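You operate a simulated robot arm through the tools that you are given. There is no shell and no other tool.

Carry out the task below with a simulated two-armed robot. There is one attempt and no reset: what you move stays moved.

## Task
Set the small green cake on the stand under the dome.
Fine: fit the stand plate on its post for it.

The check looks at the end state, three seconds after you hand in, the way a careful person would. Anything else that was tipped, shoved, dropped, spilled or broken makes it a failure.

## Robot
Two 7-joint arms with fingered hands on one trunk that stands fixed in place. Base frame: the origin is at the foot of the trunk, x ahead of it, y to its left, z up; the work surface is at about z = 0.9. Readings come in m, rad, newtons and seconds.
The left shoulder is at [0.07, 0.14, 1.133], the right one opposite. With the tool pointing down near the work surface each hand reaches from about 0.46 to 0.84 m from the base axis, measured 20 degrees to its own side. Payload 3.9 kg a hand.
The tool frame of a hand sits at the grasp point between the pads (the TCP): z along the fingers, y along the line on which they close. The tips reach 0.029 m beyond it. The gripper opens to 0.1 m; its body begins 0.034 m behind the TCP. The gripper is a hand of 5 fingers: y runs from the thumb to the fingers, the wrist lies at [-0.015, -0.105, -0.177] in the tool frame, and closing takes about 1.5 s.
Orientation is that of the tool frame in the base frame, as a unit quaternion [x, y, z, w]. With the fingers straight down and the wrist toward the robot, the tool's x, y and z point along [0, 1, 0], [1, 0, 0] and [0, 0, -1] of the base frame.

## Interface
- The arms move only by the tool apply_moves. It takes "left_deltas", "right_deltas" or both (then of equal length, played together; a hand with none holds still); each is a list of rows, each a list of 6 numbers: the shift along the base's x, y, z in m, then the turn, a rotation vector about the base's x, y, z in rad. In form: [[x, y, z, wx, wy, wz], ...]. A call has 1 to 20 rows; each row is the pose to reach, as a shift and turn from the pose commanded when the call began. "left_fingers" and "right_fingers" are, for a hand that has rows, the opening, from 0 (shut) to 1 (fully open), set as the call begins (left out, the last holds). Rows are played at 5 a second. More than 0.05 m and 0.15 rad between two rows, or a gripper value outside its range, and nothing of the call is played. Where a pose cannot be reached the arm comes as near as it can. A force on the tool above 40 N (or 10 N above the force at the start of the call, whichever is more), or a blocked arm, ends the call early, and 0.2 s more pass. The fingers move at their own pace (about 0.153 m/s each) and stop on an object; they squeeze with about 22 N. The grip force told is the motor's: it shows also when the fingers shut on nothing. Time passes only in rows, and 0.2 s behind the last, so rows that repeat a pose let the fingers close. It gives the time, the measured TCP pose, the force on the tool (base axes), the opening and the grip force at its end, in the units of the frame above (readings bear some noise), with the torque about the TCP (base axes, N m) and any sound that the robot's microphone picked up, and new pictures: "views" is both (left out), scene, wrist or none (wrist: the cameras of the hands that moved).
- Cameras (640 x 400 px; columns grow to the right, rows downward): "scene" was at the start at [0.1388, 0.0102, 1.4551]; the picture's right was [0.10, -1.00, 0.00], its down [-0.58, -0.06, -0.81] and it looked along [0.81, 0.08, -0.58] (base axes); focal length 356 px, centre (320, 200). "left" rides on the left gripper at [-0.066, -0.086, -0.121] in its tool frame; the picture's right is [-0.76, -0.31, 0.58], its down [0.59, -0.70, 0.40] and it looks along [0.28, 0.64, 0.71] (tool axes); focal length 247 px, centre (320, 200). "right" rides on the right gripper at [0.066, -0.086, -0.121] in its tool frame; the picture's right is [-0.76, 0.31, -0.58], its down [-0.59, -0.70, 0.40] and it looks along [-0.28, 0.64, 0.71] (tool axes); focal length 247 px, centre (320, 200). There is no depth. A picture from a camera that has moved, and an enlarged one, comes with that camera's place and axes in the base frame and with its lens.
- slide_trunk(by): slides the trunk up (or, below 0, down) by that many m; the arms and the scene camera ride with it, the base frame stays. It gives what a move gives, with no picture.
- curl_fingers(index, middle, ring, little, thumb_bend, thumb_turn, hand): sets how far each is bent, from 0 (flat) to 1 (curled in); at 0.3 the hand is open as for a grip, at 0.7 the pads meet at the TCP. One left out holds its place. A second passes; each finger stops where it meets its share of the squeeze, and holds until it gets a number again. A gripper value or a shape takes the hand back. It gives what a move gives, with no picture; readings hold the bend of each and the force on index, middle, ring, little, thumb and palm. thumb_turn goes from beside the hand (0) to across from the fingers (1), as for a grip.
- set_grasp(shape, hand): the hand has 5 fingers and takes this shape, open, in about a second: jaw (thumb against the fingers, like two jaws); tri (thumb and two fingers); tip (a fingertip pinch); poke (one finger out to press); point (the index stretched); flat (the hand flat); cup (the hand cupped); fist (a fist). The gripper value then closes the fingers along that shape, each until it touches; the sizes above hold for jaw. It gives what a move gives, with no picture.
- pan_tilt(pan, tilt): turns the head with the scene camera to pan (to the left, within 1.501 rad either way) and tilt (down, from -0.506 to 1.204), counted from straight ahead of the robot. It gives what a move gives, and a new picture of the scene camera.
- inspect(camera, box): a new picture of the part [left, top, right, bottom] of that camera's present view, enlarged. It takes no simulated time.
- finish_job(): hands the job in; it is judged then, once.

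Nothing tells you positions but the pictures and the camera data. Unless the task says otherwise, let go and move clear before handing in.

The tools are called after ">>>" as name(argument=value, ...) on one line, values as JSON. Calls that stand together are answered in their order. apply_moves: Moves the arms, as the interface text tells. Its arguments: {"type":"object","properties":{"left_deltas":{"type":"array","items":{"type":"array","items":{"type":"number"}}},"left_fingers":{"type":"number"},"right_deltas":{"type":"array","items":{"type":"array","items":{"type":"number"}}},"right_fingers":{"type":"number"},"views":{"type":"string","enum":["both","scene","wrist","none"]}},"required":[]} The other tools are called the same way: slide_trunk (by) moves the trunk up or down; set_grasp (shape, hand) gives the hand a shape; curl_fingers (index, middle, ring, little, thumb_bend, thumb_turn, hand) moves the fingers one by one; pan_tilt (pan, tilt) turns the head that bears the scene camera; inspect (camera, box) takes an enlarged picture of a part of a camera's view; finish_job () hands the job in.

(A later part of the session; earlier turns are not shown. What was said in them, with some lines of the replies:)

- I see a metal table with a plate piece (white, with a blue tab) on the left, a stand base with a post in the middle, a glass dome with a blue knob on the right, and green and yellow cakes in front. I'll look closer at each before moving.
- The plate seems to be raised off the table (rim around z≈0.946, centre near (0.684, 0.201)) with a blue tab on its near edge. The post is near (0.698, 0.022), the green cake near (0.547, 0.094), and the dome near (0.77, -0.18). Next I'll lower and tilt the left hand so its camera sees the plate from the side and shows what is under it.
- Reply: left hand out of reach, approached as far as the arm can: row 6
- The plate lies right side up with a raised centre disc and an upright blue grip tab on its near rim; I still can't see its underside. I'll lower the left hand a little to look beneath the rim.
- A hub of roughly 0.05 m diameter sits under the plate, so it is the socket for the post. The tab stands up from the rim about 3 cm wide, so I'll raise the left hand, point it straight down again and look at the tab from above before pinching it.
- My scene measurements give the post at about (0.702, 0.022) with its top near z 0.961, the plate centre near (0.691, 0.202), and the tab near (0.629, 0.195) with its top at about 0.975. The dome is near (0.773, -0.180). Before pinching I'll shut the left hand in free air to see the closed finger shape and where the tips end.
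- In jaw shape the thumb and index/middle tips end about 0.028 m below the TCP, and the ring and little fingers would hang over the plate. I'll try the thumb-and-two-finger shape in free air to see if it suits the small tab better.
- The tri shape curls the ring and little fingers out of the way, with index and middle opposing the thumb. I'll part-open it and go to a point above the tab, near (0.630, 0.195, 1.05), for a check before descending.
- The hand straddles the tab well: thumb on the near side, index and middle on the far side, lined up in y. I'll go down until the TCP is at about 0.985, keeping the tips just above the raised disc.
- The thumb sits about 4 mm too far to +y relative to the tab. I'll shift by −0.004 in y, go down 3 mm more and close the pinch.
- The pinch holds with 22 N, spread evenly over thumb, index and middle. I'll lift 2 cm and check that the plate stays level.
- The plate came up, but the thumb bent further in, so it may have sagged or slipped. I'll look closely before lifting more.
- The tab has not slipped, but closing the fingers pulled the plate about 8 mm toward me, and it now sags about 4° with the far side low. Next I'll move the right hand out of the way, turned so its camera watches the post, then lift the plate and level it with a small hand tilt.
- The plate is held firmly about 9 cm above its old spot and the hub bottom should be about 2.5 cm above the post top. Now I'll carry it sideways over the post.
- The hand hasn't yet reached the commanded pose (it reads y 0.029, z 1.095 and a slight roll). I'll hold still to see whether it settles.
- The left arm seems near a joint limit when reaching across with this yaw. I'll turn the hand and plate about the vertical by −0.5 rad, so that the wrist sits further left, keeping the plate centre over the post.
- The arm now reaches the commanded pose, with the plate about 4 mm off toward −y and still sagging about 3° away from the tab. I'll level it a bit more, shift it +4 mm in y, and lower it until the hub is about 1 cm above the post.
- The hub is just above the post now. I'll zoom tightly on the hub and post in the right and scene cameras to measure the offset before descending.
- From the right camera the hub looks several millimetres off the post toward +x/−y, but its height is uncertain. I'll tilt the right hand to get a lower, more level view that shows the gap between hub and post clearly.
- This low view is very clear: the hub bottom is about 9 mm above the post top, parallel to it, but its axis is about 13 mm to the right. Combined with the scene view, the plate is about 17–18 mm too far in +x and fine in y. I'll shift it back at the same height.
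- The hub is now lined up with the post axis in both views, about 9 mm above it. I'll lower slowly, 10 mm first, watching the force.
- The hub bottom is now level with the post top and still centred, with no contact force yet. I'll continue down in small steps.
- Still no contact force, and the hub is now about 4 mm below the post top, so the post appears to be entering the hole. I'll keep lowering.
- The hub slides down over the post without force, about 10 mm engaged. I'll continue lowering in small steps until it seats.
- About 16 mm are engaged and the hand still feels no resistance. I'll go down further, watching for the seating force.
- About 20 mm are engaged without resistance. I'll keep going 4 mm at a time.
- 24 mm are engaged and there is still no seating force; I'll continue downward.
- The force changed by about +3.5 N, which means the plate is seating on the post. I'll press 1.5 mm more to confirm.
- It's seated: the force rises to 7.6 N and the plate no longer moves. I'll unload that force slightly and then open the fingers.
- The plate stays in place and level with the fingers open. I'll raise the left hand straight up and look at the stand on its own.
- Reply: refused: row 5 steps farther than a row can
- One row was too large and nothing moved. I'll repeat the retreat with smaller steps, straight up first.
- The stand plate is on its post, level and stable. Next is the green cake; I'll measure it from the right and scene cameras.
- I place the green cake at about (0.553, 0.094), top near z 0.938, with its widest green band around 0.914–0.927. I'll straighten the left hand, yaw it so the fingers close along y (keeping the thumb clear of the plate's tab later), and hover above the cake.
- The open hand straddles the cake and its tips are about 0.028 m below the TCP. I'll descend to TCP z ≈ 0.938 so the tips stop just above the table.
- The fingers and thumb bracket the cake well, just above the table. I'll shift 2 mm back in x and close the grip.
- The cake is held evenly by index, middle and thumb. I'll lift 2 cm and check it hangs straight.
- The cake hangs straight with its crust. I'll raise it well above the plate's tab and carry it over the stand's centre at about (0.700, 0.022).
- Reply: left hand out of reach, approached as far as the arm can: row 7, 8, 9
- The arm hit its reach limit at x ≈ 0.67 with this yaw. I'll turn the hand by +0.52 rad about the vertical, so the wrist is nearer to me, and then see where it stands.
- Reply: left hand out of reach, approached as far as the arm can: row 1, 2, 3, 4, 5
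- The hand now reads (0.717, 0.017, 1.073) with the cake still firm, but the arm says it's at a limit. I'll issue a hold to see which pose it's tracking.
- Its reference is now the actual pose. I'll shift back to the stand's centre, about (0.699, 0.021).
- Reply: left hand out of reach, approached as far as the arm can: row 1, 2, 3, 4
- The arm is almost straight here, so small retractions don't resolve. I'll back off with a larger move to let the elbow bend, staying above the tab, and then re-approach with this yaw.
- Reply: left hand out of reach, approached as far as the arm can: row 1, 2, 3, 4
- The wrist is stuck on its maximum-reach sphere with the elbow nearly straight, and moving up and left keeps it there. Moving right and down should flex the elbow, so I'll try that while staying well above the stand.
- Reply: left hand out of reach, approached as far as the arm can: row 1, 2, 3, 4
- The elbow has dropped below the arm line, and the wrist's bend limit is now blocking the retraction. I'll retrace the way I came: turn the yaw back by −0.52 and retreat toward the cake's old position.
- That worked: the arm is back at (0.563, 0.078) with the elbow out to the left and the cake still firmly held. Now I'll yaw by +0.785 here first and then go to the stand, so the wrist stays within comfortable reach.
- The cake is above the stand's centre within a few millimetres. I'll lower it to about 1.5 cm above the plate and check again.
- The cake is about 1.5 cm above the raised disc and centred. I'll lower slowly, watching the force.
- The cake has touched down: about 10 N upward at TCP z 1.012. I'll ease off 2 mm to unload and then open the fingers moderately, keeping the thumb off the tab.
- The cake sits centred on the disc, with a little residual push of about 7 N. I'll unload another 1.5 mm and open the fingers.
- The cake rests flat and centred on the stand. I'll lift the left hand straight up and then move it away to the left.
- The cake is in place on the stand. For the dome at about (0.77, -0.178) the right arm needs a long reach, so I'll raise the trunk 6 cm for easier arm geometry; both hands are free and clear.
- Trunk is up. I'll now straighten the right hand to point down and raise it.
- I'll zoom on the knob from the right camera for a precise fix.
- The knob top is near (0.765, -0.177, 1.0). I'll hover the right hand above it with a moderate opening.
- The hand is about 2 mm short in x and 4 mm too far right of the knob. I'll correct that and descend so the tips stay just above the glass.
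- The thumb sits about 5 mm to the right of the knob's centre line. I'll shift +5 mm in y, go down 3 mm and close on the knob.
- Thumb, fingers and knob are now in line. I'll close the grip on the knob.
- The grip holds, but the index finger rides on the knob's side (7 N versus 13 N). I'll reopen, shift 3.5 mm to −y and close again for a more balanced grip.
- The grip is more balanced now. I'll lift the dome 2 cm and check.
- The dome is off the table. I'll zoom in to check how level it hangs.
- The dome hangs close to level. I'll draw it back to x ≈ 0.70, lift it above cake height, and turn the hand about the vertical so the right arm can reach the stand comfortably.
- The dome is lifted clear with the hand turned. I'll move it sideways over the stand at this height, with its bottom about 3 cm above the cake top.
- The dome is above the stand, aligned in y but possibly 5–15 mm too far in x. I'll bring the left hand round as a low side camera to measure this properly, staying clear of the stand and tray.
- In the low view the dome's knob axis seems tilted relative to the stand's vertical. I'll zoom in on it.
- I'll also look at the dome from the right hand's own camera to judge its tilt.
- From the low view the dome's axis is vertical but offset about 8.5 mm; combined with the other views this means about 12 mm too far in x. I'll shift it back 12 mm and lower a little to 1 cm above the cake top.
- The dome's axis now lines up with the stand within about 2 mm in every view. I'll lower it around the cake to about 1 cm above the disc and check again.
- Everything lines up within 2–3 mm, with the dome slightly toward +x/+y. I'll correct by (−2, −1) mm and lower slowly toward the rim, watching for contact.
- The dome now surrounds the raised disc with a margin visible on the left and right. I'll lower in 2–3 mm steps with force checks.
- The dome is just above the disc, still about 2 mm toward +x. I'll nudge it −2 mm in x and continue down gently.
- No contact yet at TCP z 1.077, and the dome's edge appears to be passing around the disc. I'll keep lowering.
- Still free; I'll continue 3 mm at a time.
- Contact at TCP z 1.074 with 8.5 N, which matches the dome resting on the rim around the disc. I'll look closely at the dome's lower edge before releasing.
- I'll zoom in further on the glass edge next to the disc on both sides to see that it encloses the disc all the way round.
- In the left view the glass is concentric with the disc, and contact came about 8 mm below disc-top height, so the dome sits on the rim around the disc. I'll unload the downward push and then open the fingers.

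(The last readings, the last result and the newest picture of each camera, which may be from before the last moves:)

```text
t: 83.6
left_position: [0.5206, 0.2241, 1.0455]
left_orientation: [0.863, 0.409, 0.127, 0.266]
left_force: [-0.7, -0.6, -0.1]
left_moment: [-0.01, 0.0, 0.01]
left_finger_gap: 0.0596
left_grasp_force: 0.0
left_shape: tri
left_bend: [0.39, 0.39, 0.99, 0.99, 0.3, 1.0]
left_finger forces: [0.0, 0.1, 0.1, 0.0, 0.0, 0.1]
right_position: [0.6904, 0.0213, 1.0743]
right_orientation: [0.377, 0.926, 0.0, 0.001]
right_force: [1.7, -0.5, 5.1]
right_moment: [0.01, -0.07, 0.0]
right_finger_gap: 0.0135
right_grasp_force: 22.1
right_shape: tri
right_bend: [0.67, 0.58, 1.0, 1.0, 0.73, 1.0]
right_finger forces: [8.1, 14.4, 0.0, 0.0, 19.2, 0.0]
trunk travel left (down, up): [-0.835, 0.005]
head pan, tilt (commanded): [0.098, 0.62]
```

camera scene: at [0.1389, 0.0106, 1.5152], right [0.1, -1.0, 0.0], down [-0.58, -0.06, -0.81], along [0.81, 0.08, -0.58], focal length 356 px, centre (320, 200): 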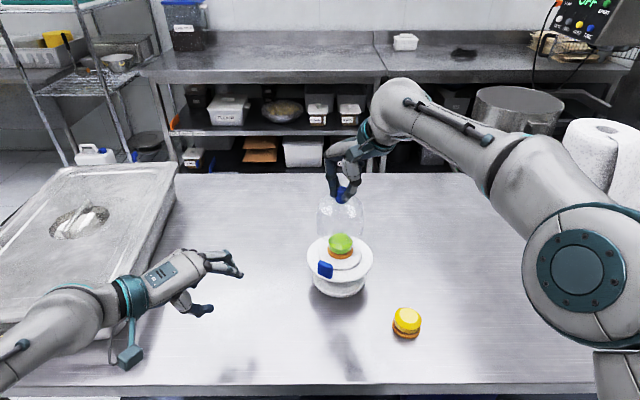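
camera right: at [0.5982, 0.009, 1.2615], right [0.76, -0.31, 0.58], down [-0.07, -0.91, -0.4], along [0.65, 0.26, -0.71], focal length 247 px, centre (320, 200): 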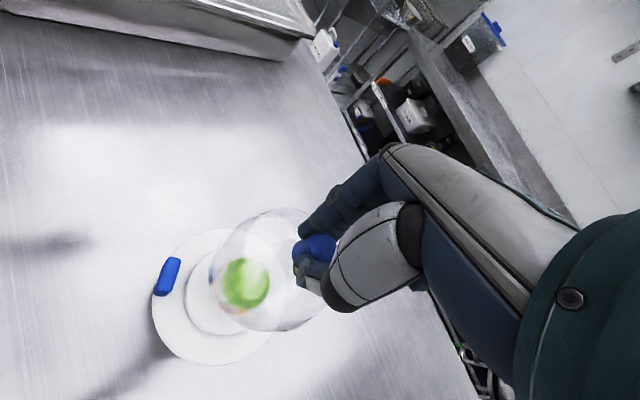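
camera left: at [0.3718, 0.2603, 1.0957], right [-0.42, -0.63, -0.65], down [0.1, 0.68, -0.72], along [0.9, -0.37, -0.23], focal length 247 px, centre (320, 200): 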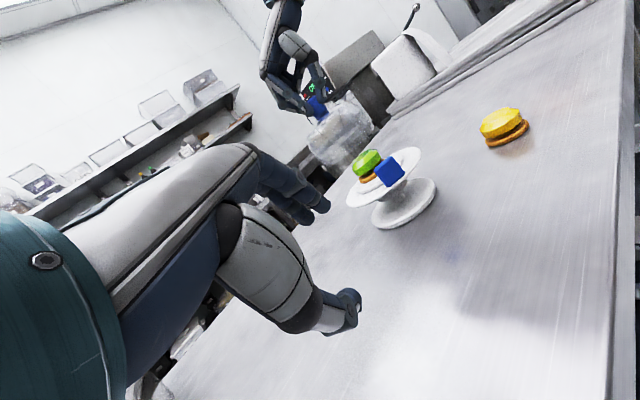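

About 5 N remain; I'll unload another 1.5 mm and then open.

>>> apply_moves(right_deltas=[[0, 0, 0.0008, 0, 0, 0], [0, 0, 0.0015, 0, 0, 0]], views="none")

>>> apply_moves(right_deltas=[[0, 0, 0, 0, 0, 0], [0, 0, 0, 0, 0, 0], [0, 0, 0, 0, 0, 0], [0, 0, 0, 0, 0, 0]], right_fingers=0.6)

>>> inspect(camera="left", box=[325, 110, 425, 210])

>>> inspect(camera="scene", box=[305, 200, 375, 285])

```text
t: 84.2
left_position: [0.5212, 0.223, 1.0438]
left_orientation: [0.863, 0.41, 0.127, 0.266]
left_force: [-0.2, 0.4, 0.0]
left_moment: [0.0, -0.01, 0.02]
left_finger_gap: 0.0599
left_grasp_force: 0.0
left_shape: tri
left_bend: [0.39, 0.39, 0.99, 0.99, 0.3, 1.0]
left_finger forces: [0.0, 0.0, 0.0, 0.0, 0.0, 0.0]
right_position: [0.6903, 0.0225, 1.0748]
right_orientation: [0.377, 0.926, -0.001, -0.001]
right_force: [1.4, -0.8, 0.5]
right_moment: [-0.06, -0.07, -0.01]
right_finger_gap: 0.0134
right_grasp_force: 21.9
right_shape: tri
right_bend: [0.67, 0.58, 1.0, 1.0, 0.72, 1.0]
right_finger forces: [7.8, 14.1, 0.0, 0.0, 18.7, 0.0]
trunk travel left (down, up): [-0.835, 0.005]
head pan, tilt (commanded): [0.098, 0.62]
```

```text
t: 85.2
left_position: [0.5206, 0.2231, 1.0433]
left_orientation: [0.864, 0.409, 0.126, 0.267]
left_force: [-0.4, 0.4, -0.7]
left_moment: [-0.04, -0.02, 0.01]
left_finger_gap: 0.0599
left_grasp_force: 0.2
left_shape: tri
left_bend: [0.39, 0.39, 0.99, 0.99, 0.3, 1.0]
left_finger forces: [0.1, 0.0, 0.0, 0.0, 0.0, 0.1]
right_position: [0.6885, 0.0227, 1.0752]
right_orientation: [0.378, 0.926, 0.0, 0.001]
right_force: [0.3, 0.0, -0.6]
right_moment: [0.01, 0.0, -0.02]
right_finger_gap: 0.06
right_grasp_force: 0.0
right_shape: tri
right_bend: [0.39, 0.39, 0.99, 0.99, 0.31, 1.0]
right_finger forces: [0.0, 0.0, 0.1, 0.1, 0.0, 0.0]
trunk travel left (down, up): [-0.835, 0.005]
head pan, tilt (commanded): [0.098, 0.62]
camera scene: at [0.1388, 0.0103, 1.5151], right [0.1, -1.0, 0.0], down [-0.58, -0.06, -0.81], along [0.81, 0.08, -0.58], focal length 356 px, centre (320, 200)
camera right: at [0.583, 0.0081, 1.1956], right [0.76, -0.31, 0.58], down [-0.07, -0.91, -0.4], along [0.65, 0.26, -0.71], focal length 247 px, centre (320, 200)
```

scene: 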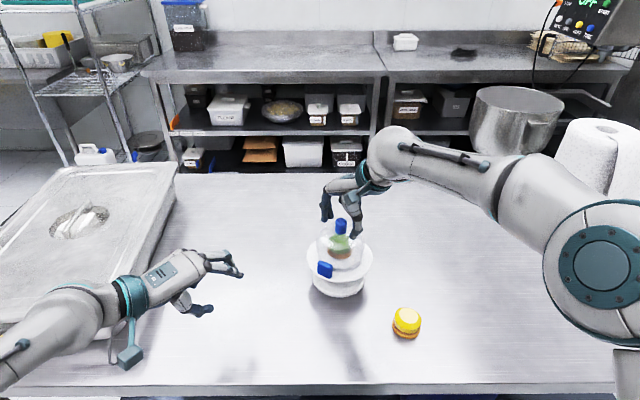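
right: 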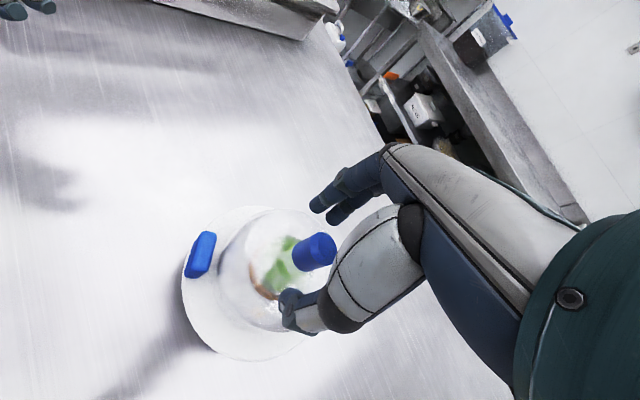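

```text
4.00 times, centred on (375, 160) of left
camera zoom: at [0.3718, 0.2601, 1.0959], right [-0.42, -0.63, -0.65], down [0.1, 0.68, -0.73], along [0.9, -0.37, -0.23], focal length 988 px, centre (100, 360)
```

zoom: 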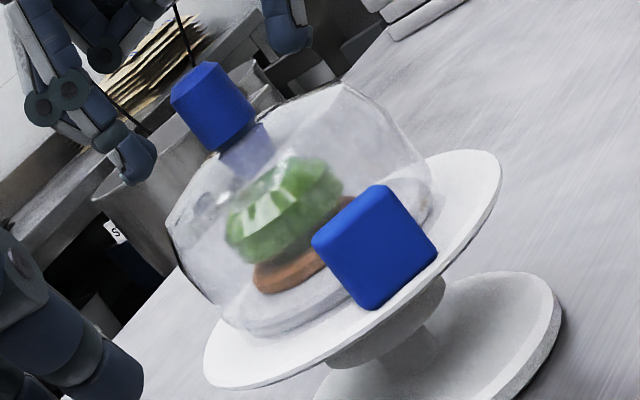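

```text
4.71 times, centred on (340, 242) of scene
camera zoom: at [0.1388, 0.0103, 1.5151], right [0.1, -1.0, 0.0], down [-0.58, -0.06, -0.81], along [0.81, 0.08, -0.58], focal length 1673 px, centre (226, 0)
```

zoom: 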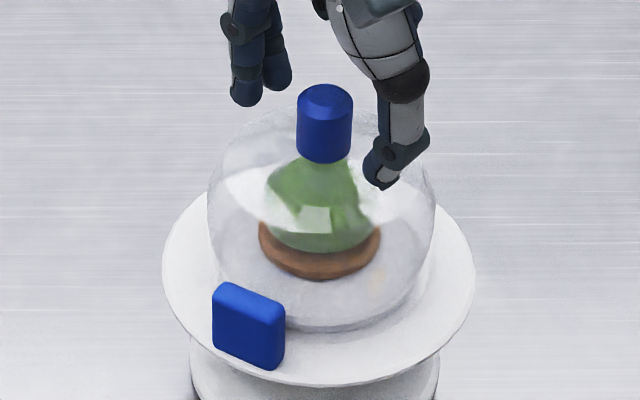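

The dome stays in place after release. I'll raise the right hand straight up and move it away to the right.

>>> apply_moves(right_deltas=[[0, 0, 0.01, 0, 0, 0], [0, 0, 0.025, 0, 0, 0], [0, 0, 0.05, 0, 0, 0], [0, 0, 0.085, 0, 0, 0], [0, -0.02, 0.11, 0, 0, 0], [-0.01, -0.06, 0.115, 0, 0, -0.05], [-0.02, -0.1, 0.115, 0, 0, -0.1], [-0.03, -0.14, 0.115, 0, 0, -0.15], [-0.05, -0.18, 0.115, 0, 0, -0.2], [-0.07, -0.22, 0.115, 0, 0, -0.25]])

>>> inspect(camera="left", box=[325, 110, 425, 210])

>>> inspect(camera="scene", box=[300, 210, 380, 300])

>>> inspect(camera="right", box=[0, 0, 250, 200])

```text
t: 87.4
left_position: [0.5199, 0.222, 1.0438]
left_orientation: [0.863, 0.41, 0.128, 0.265]
left_force: [0.5, -0.4, -0.2]
left_moment: [-0.04, -0.01, -0.01]
left_finger_gap: 0.0597
left_grasp_force: 0.0
left_shape: tri
left_bend: [0.39, 0.39, 0.99, 0.99, 0.3, 1.0]
left_finger forces: [0.0, 0.1, 0.0, 0.0, 0.0, 0.0]
right_position: [0.6166, -0.1996, 1.1892]
right_orientation: [0.491, 0.871, 0.001, 0.0]
right_force: [0.2, 0.3, 0.5]
right_moment: [0.01, 0.0, 0.0]
right_finger_gap: 0.0599
right_grasp_force: 0.0
right_shape: tri
right_bend: [0.39, 0.39, 0.99, 0.99, 0.3, 1.0]
right_finger forces: [0.0, 0.0, 0.0, 0.1, 0.0, 0.1]
trunk travel left (down, up): [-0.835, 0.005]
head pan, tilt (commanded): [0.098, 0.62]
camera scene: at [0.1374, 0.0085, 1.5153], right [0.1, -1.0, 0.0], down [-0.58, -0.06, -0.81], along [0.81, 0.08, -0.58], focal length 356 px, centre (320, 200)
camera right: at [0.5105, -0.1885, 1.3096], right [0.66, -0.49, 0.58], down [-0.29, -0.87, -0.4], along [0.7, 0.09, -0.71], focal length 247 px, centre (320, 200)
```

scene: 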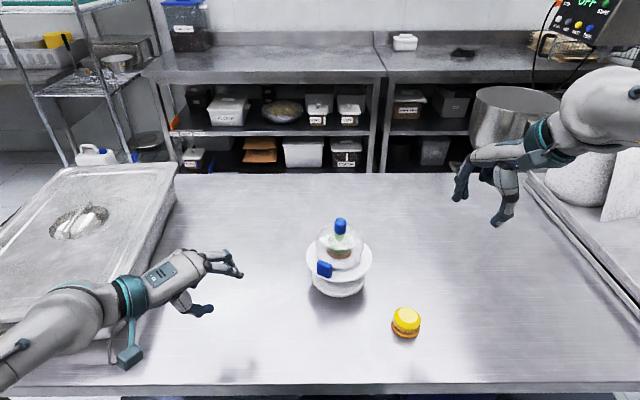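
right: 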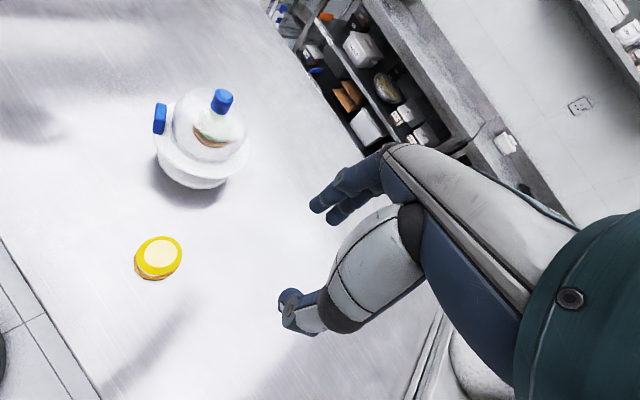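

```text
4.00 times, centred on (375, 160) of left
camera zoom: at [0.3708, 0.2589, 1.0967], right [-0.42, -0.63, -0.65], down [0.1, 0.68, -0.72], along [0.9, -0.37, -0.23], focal length 988 px, centre (100, 360)
```

zoom: 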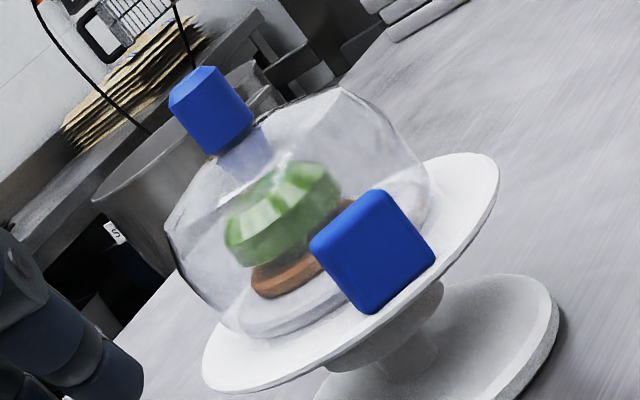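

```text
4.44 times, centred on (340, 255) of scene
camera zoom: at [0.1374, 0.0085, 1.5153], right [0.1, -1.0, 0.0], down [-0.58, -0.06, -0.81], along [0.81, 0.08, -0.58], focal length 1580 px, centre (231, -44)
```

zoom: 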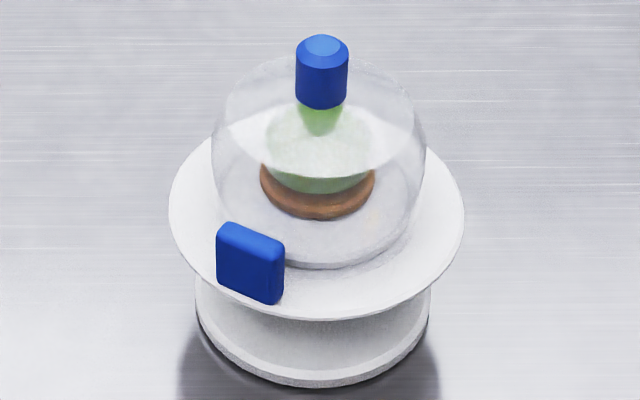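

```text
2.00 times, centred on (125, 100) of right
camera zoom: at [0.5105, -0.1885, 1.3096], right [0.66, -0.49, 0.58], down [-0.29, -0.87, -0.4], along [0.7, 0.09, -0.71], focal length 494 px, centre (710, 400)
```

zoom: 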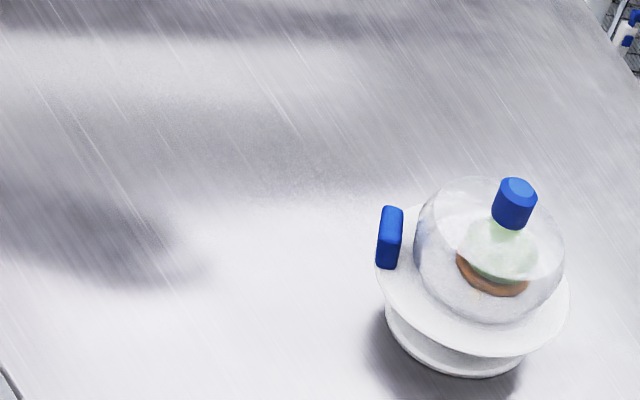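

Both hands are off and the stand looks assembled. I'll zoom in to verify that the dome sits flat around the disc from several sides.

>>> inspect(camera="right", box=[140, 75, 265, 200])

>>> inspect(camera="left", box=[340, 140, 420, 215])

>>> inspect(camera="scene", box=[310, 215, 370, 280])

```text
3.20 times, centred on (202, 138) of right
camera zoom: at [0.5105, -0.1885, 1.3096], right [0.66, -0.49, 0.58], down [-0.29, -0.87, -0.4], along [0.7, 0.09, -0.71], focal length 790 px, centre (696, 400)
```

zoom: 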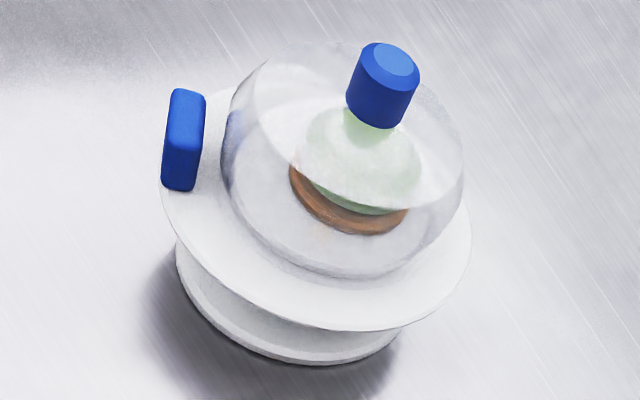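

```text
5.33 times, centred on (380, 178) of left
camera zoom: at [0.3708, 0.2589, 1.0967], right [-0.42, -0.63, -0.65], down [0.1, 0.68, -0.72], along [0.9, -0.37, -0.23], focal length 1317 px, centre (0, 320)
```

zoom: 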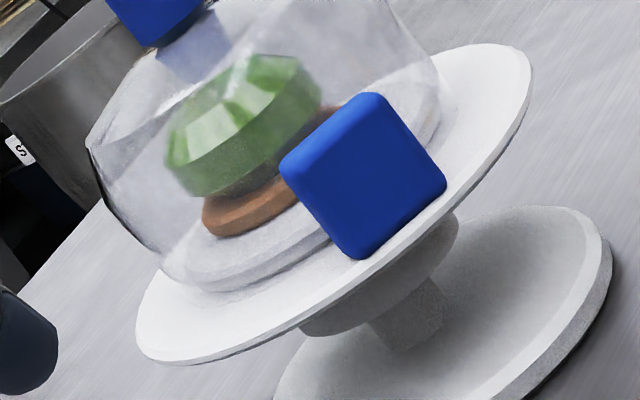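

```text
6.15 times, centred on (340, 248) of scene
camera zoom: at [0.1374, 0.0085, 1.5153], right [0.1, -1.0, 0.0], down [-0.58, -0.06, -0.81], along [0.81, 0.08, -0.58], focal length 2188 px, centre (197, -92)
```

zoom: 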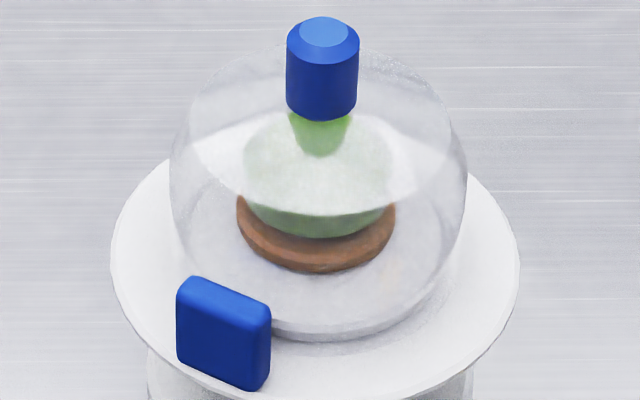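

The knob and dome sides run parallel to the tab's and post's vertical edges, so the dome is upright and enclosing the cake on the stand. I'll raise the left hand well clear and take a last look.

>>> apply_moves(left_deltas=[[0, 0.01, 0.03, 0, 0, 0], [0, 0.02, 0.06, 0, 0, 0], [0, 0.03, 0.1, 0, 0, 0], [0, 0.04, 0.14, 0, 0, 0]])

>>> inspect(camera="scene", box=[280, 200, 440, 350])

```text
t: 88.4
left_position: [0.5192, 0.2621, 1.1829]
left_orientation: [0.863, 0.41, 0.127, 0.266]
left_force: [0.6, -0.6, -1.0]
left_moment: [0.01, -0.01, 0.03]
left_finger_gap: 0.0599
left_grasp_force: 0.1
left_shape: tri
left_bend: [0.39, 0.39, 0.99, 0.99, 0.3, 1.0]
left_finger forces: [0.0, 0.1, 0.0, 0.0, 0.1, 0.0]
right_position: [0.6189, -0.1983, 1.1887]
right_orientation: [0.49, 0.872, -0.001, 0.001]
right_force: [0.2, -0.9, -0.3]
right_moment: [-0.01, -0.02, -0.05]
right_finger_gap: 0.0597
right_grasp_force: 0.1
right_shape: tri
right_bend: [0.39, 0.39, 0.99, 0.99, 0.3, 1.0]
right_finger forces: [0.0, 0.1, 0.0, 0.0, 0.0, 0.0]
trunk travel left (down, up): [-0.835, 0.005]
head pan, tilt (commanded): [0.098, 0.62]
camera scene: at [0.1383, 0.0095, 1.5151], right [0.1, -1.0, 0.0], down [-0.58, -0.06, -0.81], along [0.81, 0.08, -0.58], focal length 356 px, centre (320, 200)
camera left: at [0.3704, 0.2994, 1.2351], right [-0.42, -0.63, -0.65], down [0.1, 0.68, -0.73], along [0.9, -0.37, -0.23], focal length 247 px, centre (320, 200)
```

scene: 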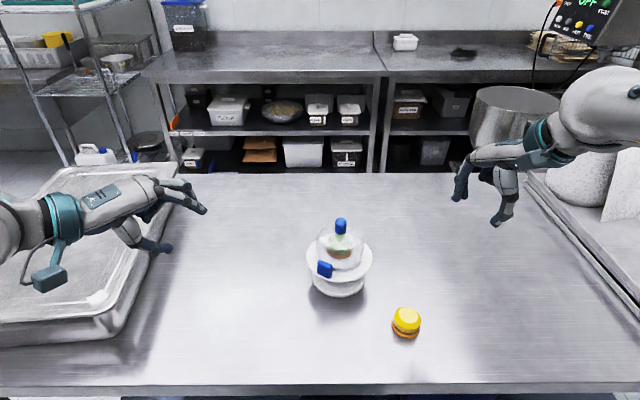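
left: 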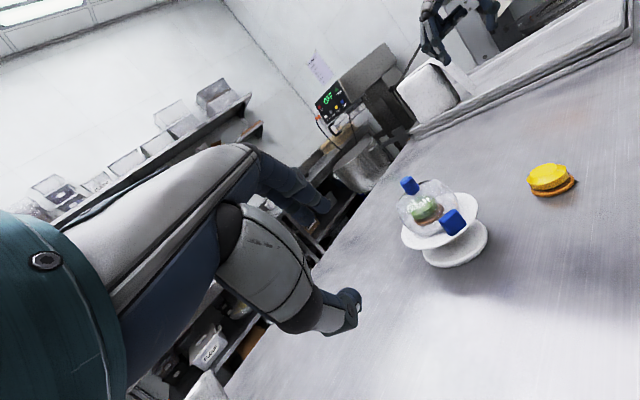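

```text
2.67 times, centred on (360, 275) of scene
camera zoom: at [0.1383, 0.0095, 1.5151], right [0.1, -1.0, 0.0], down [-0.58, -0.06, -0.81], along [0.81, 0.08, -0.58], focal length 948 px, centre (213, 0)
```

zoom: 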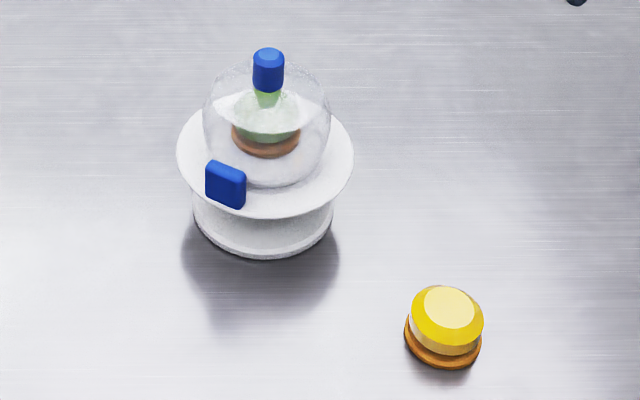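

The plate is on its post, the green cake is on the plate, and the dome stands over the cake. The yellow cake and everything else are where they were, and both hands are empty and clear, so I'm handing in.

>>> finish_job()

```text
The job is handed in.
```

The green cake is on the stand under the dome, and I've handed the job in; I haven't been told the result of the check.

- **Plate:** it is fitted on its post and looked level. I pressed down on it with several newtons and it didn't move.
- **Cake:** it sits flat on the plate's raised disc, about 8 mm past the centre on the side away from the blue tab.
- **Dome:** it stands upright around the raised disc, and from every camera view it appears to rest on the plate rim.

The yellow cake was not touched, and I saw nothing else on the table moved. Both hands are empty and clear. The trunk is still raised 6 cm, because I needed that to reach the dome.
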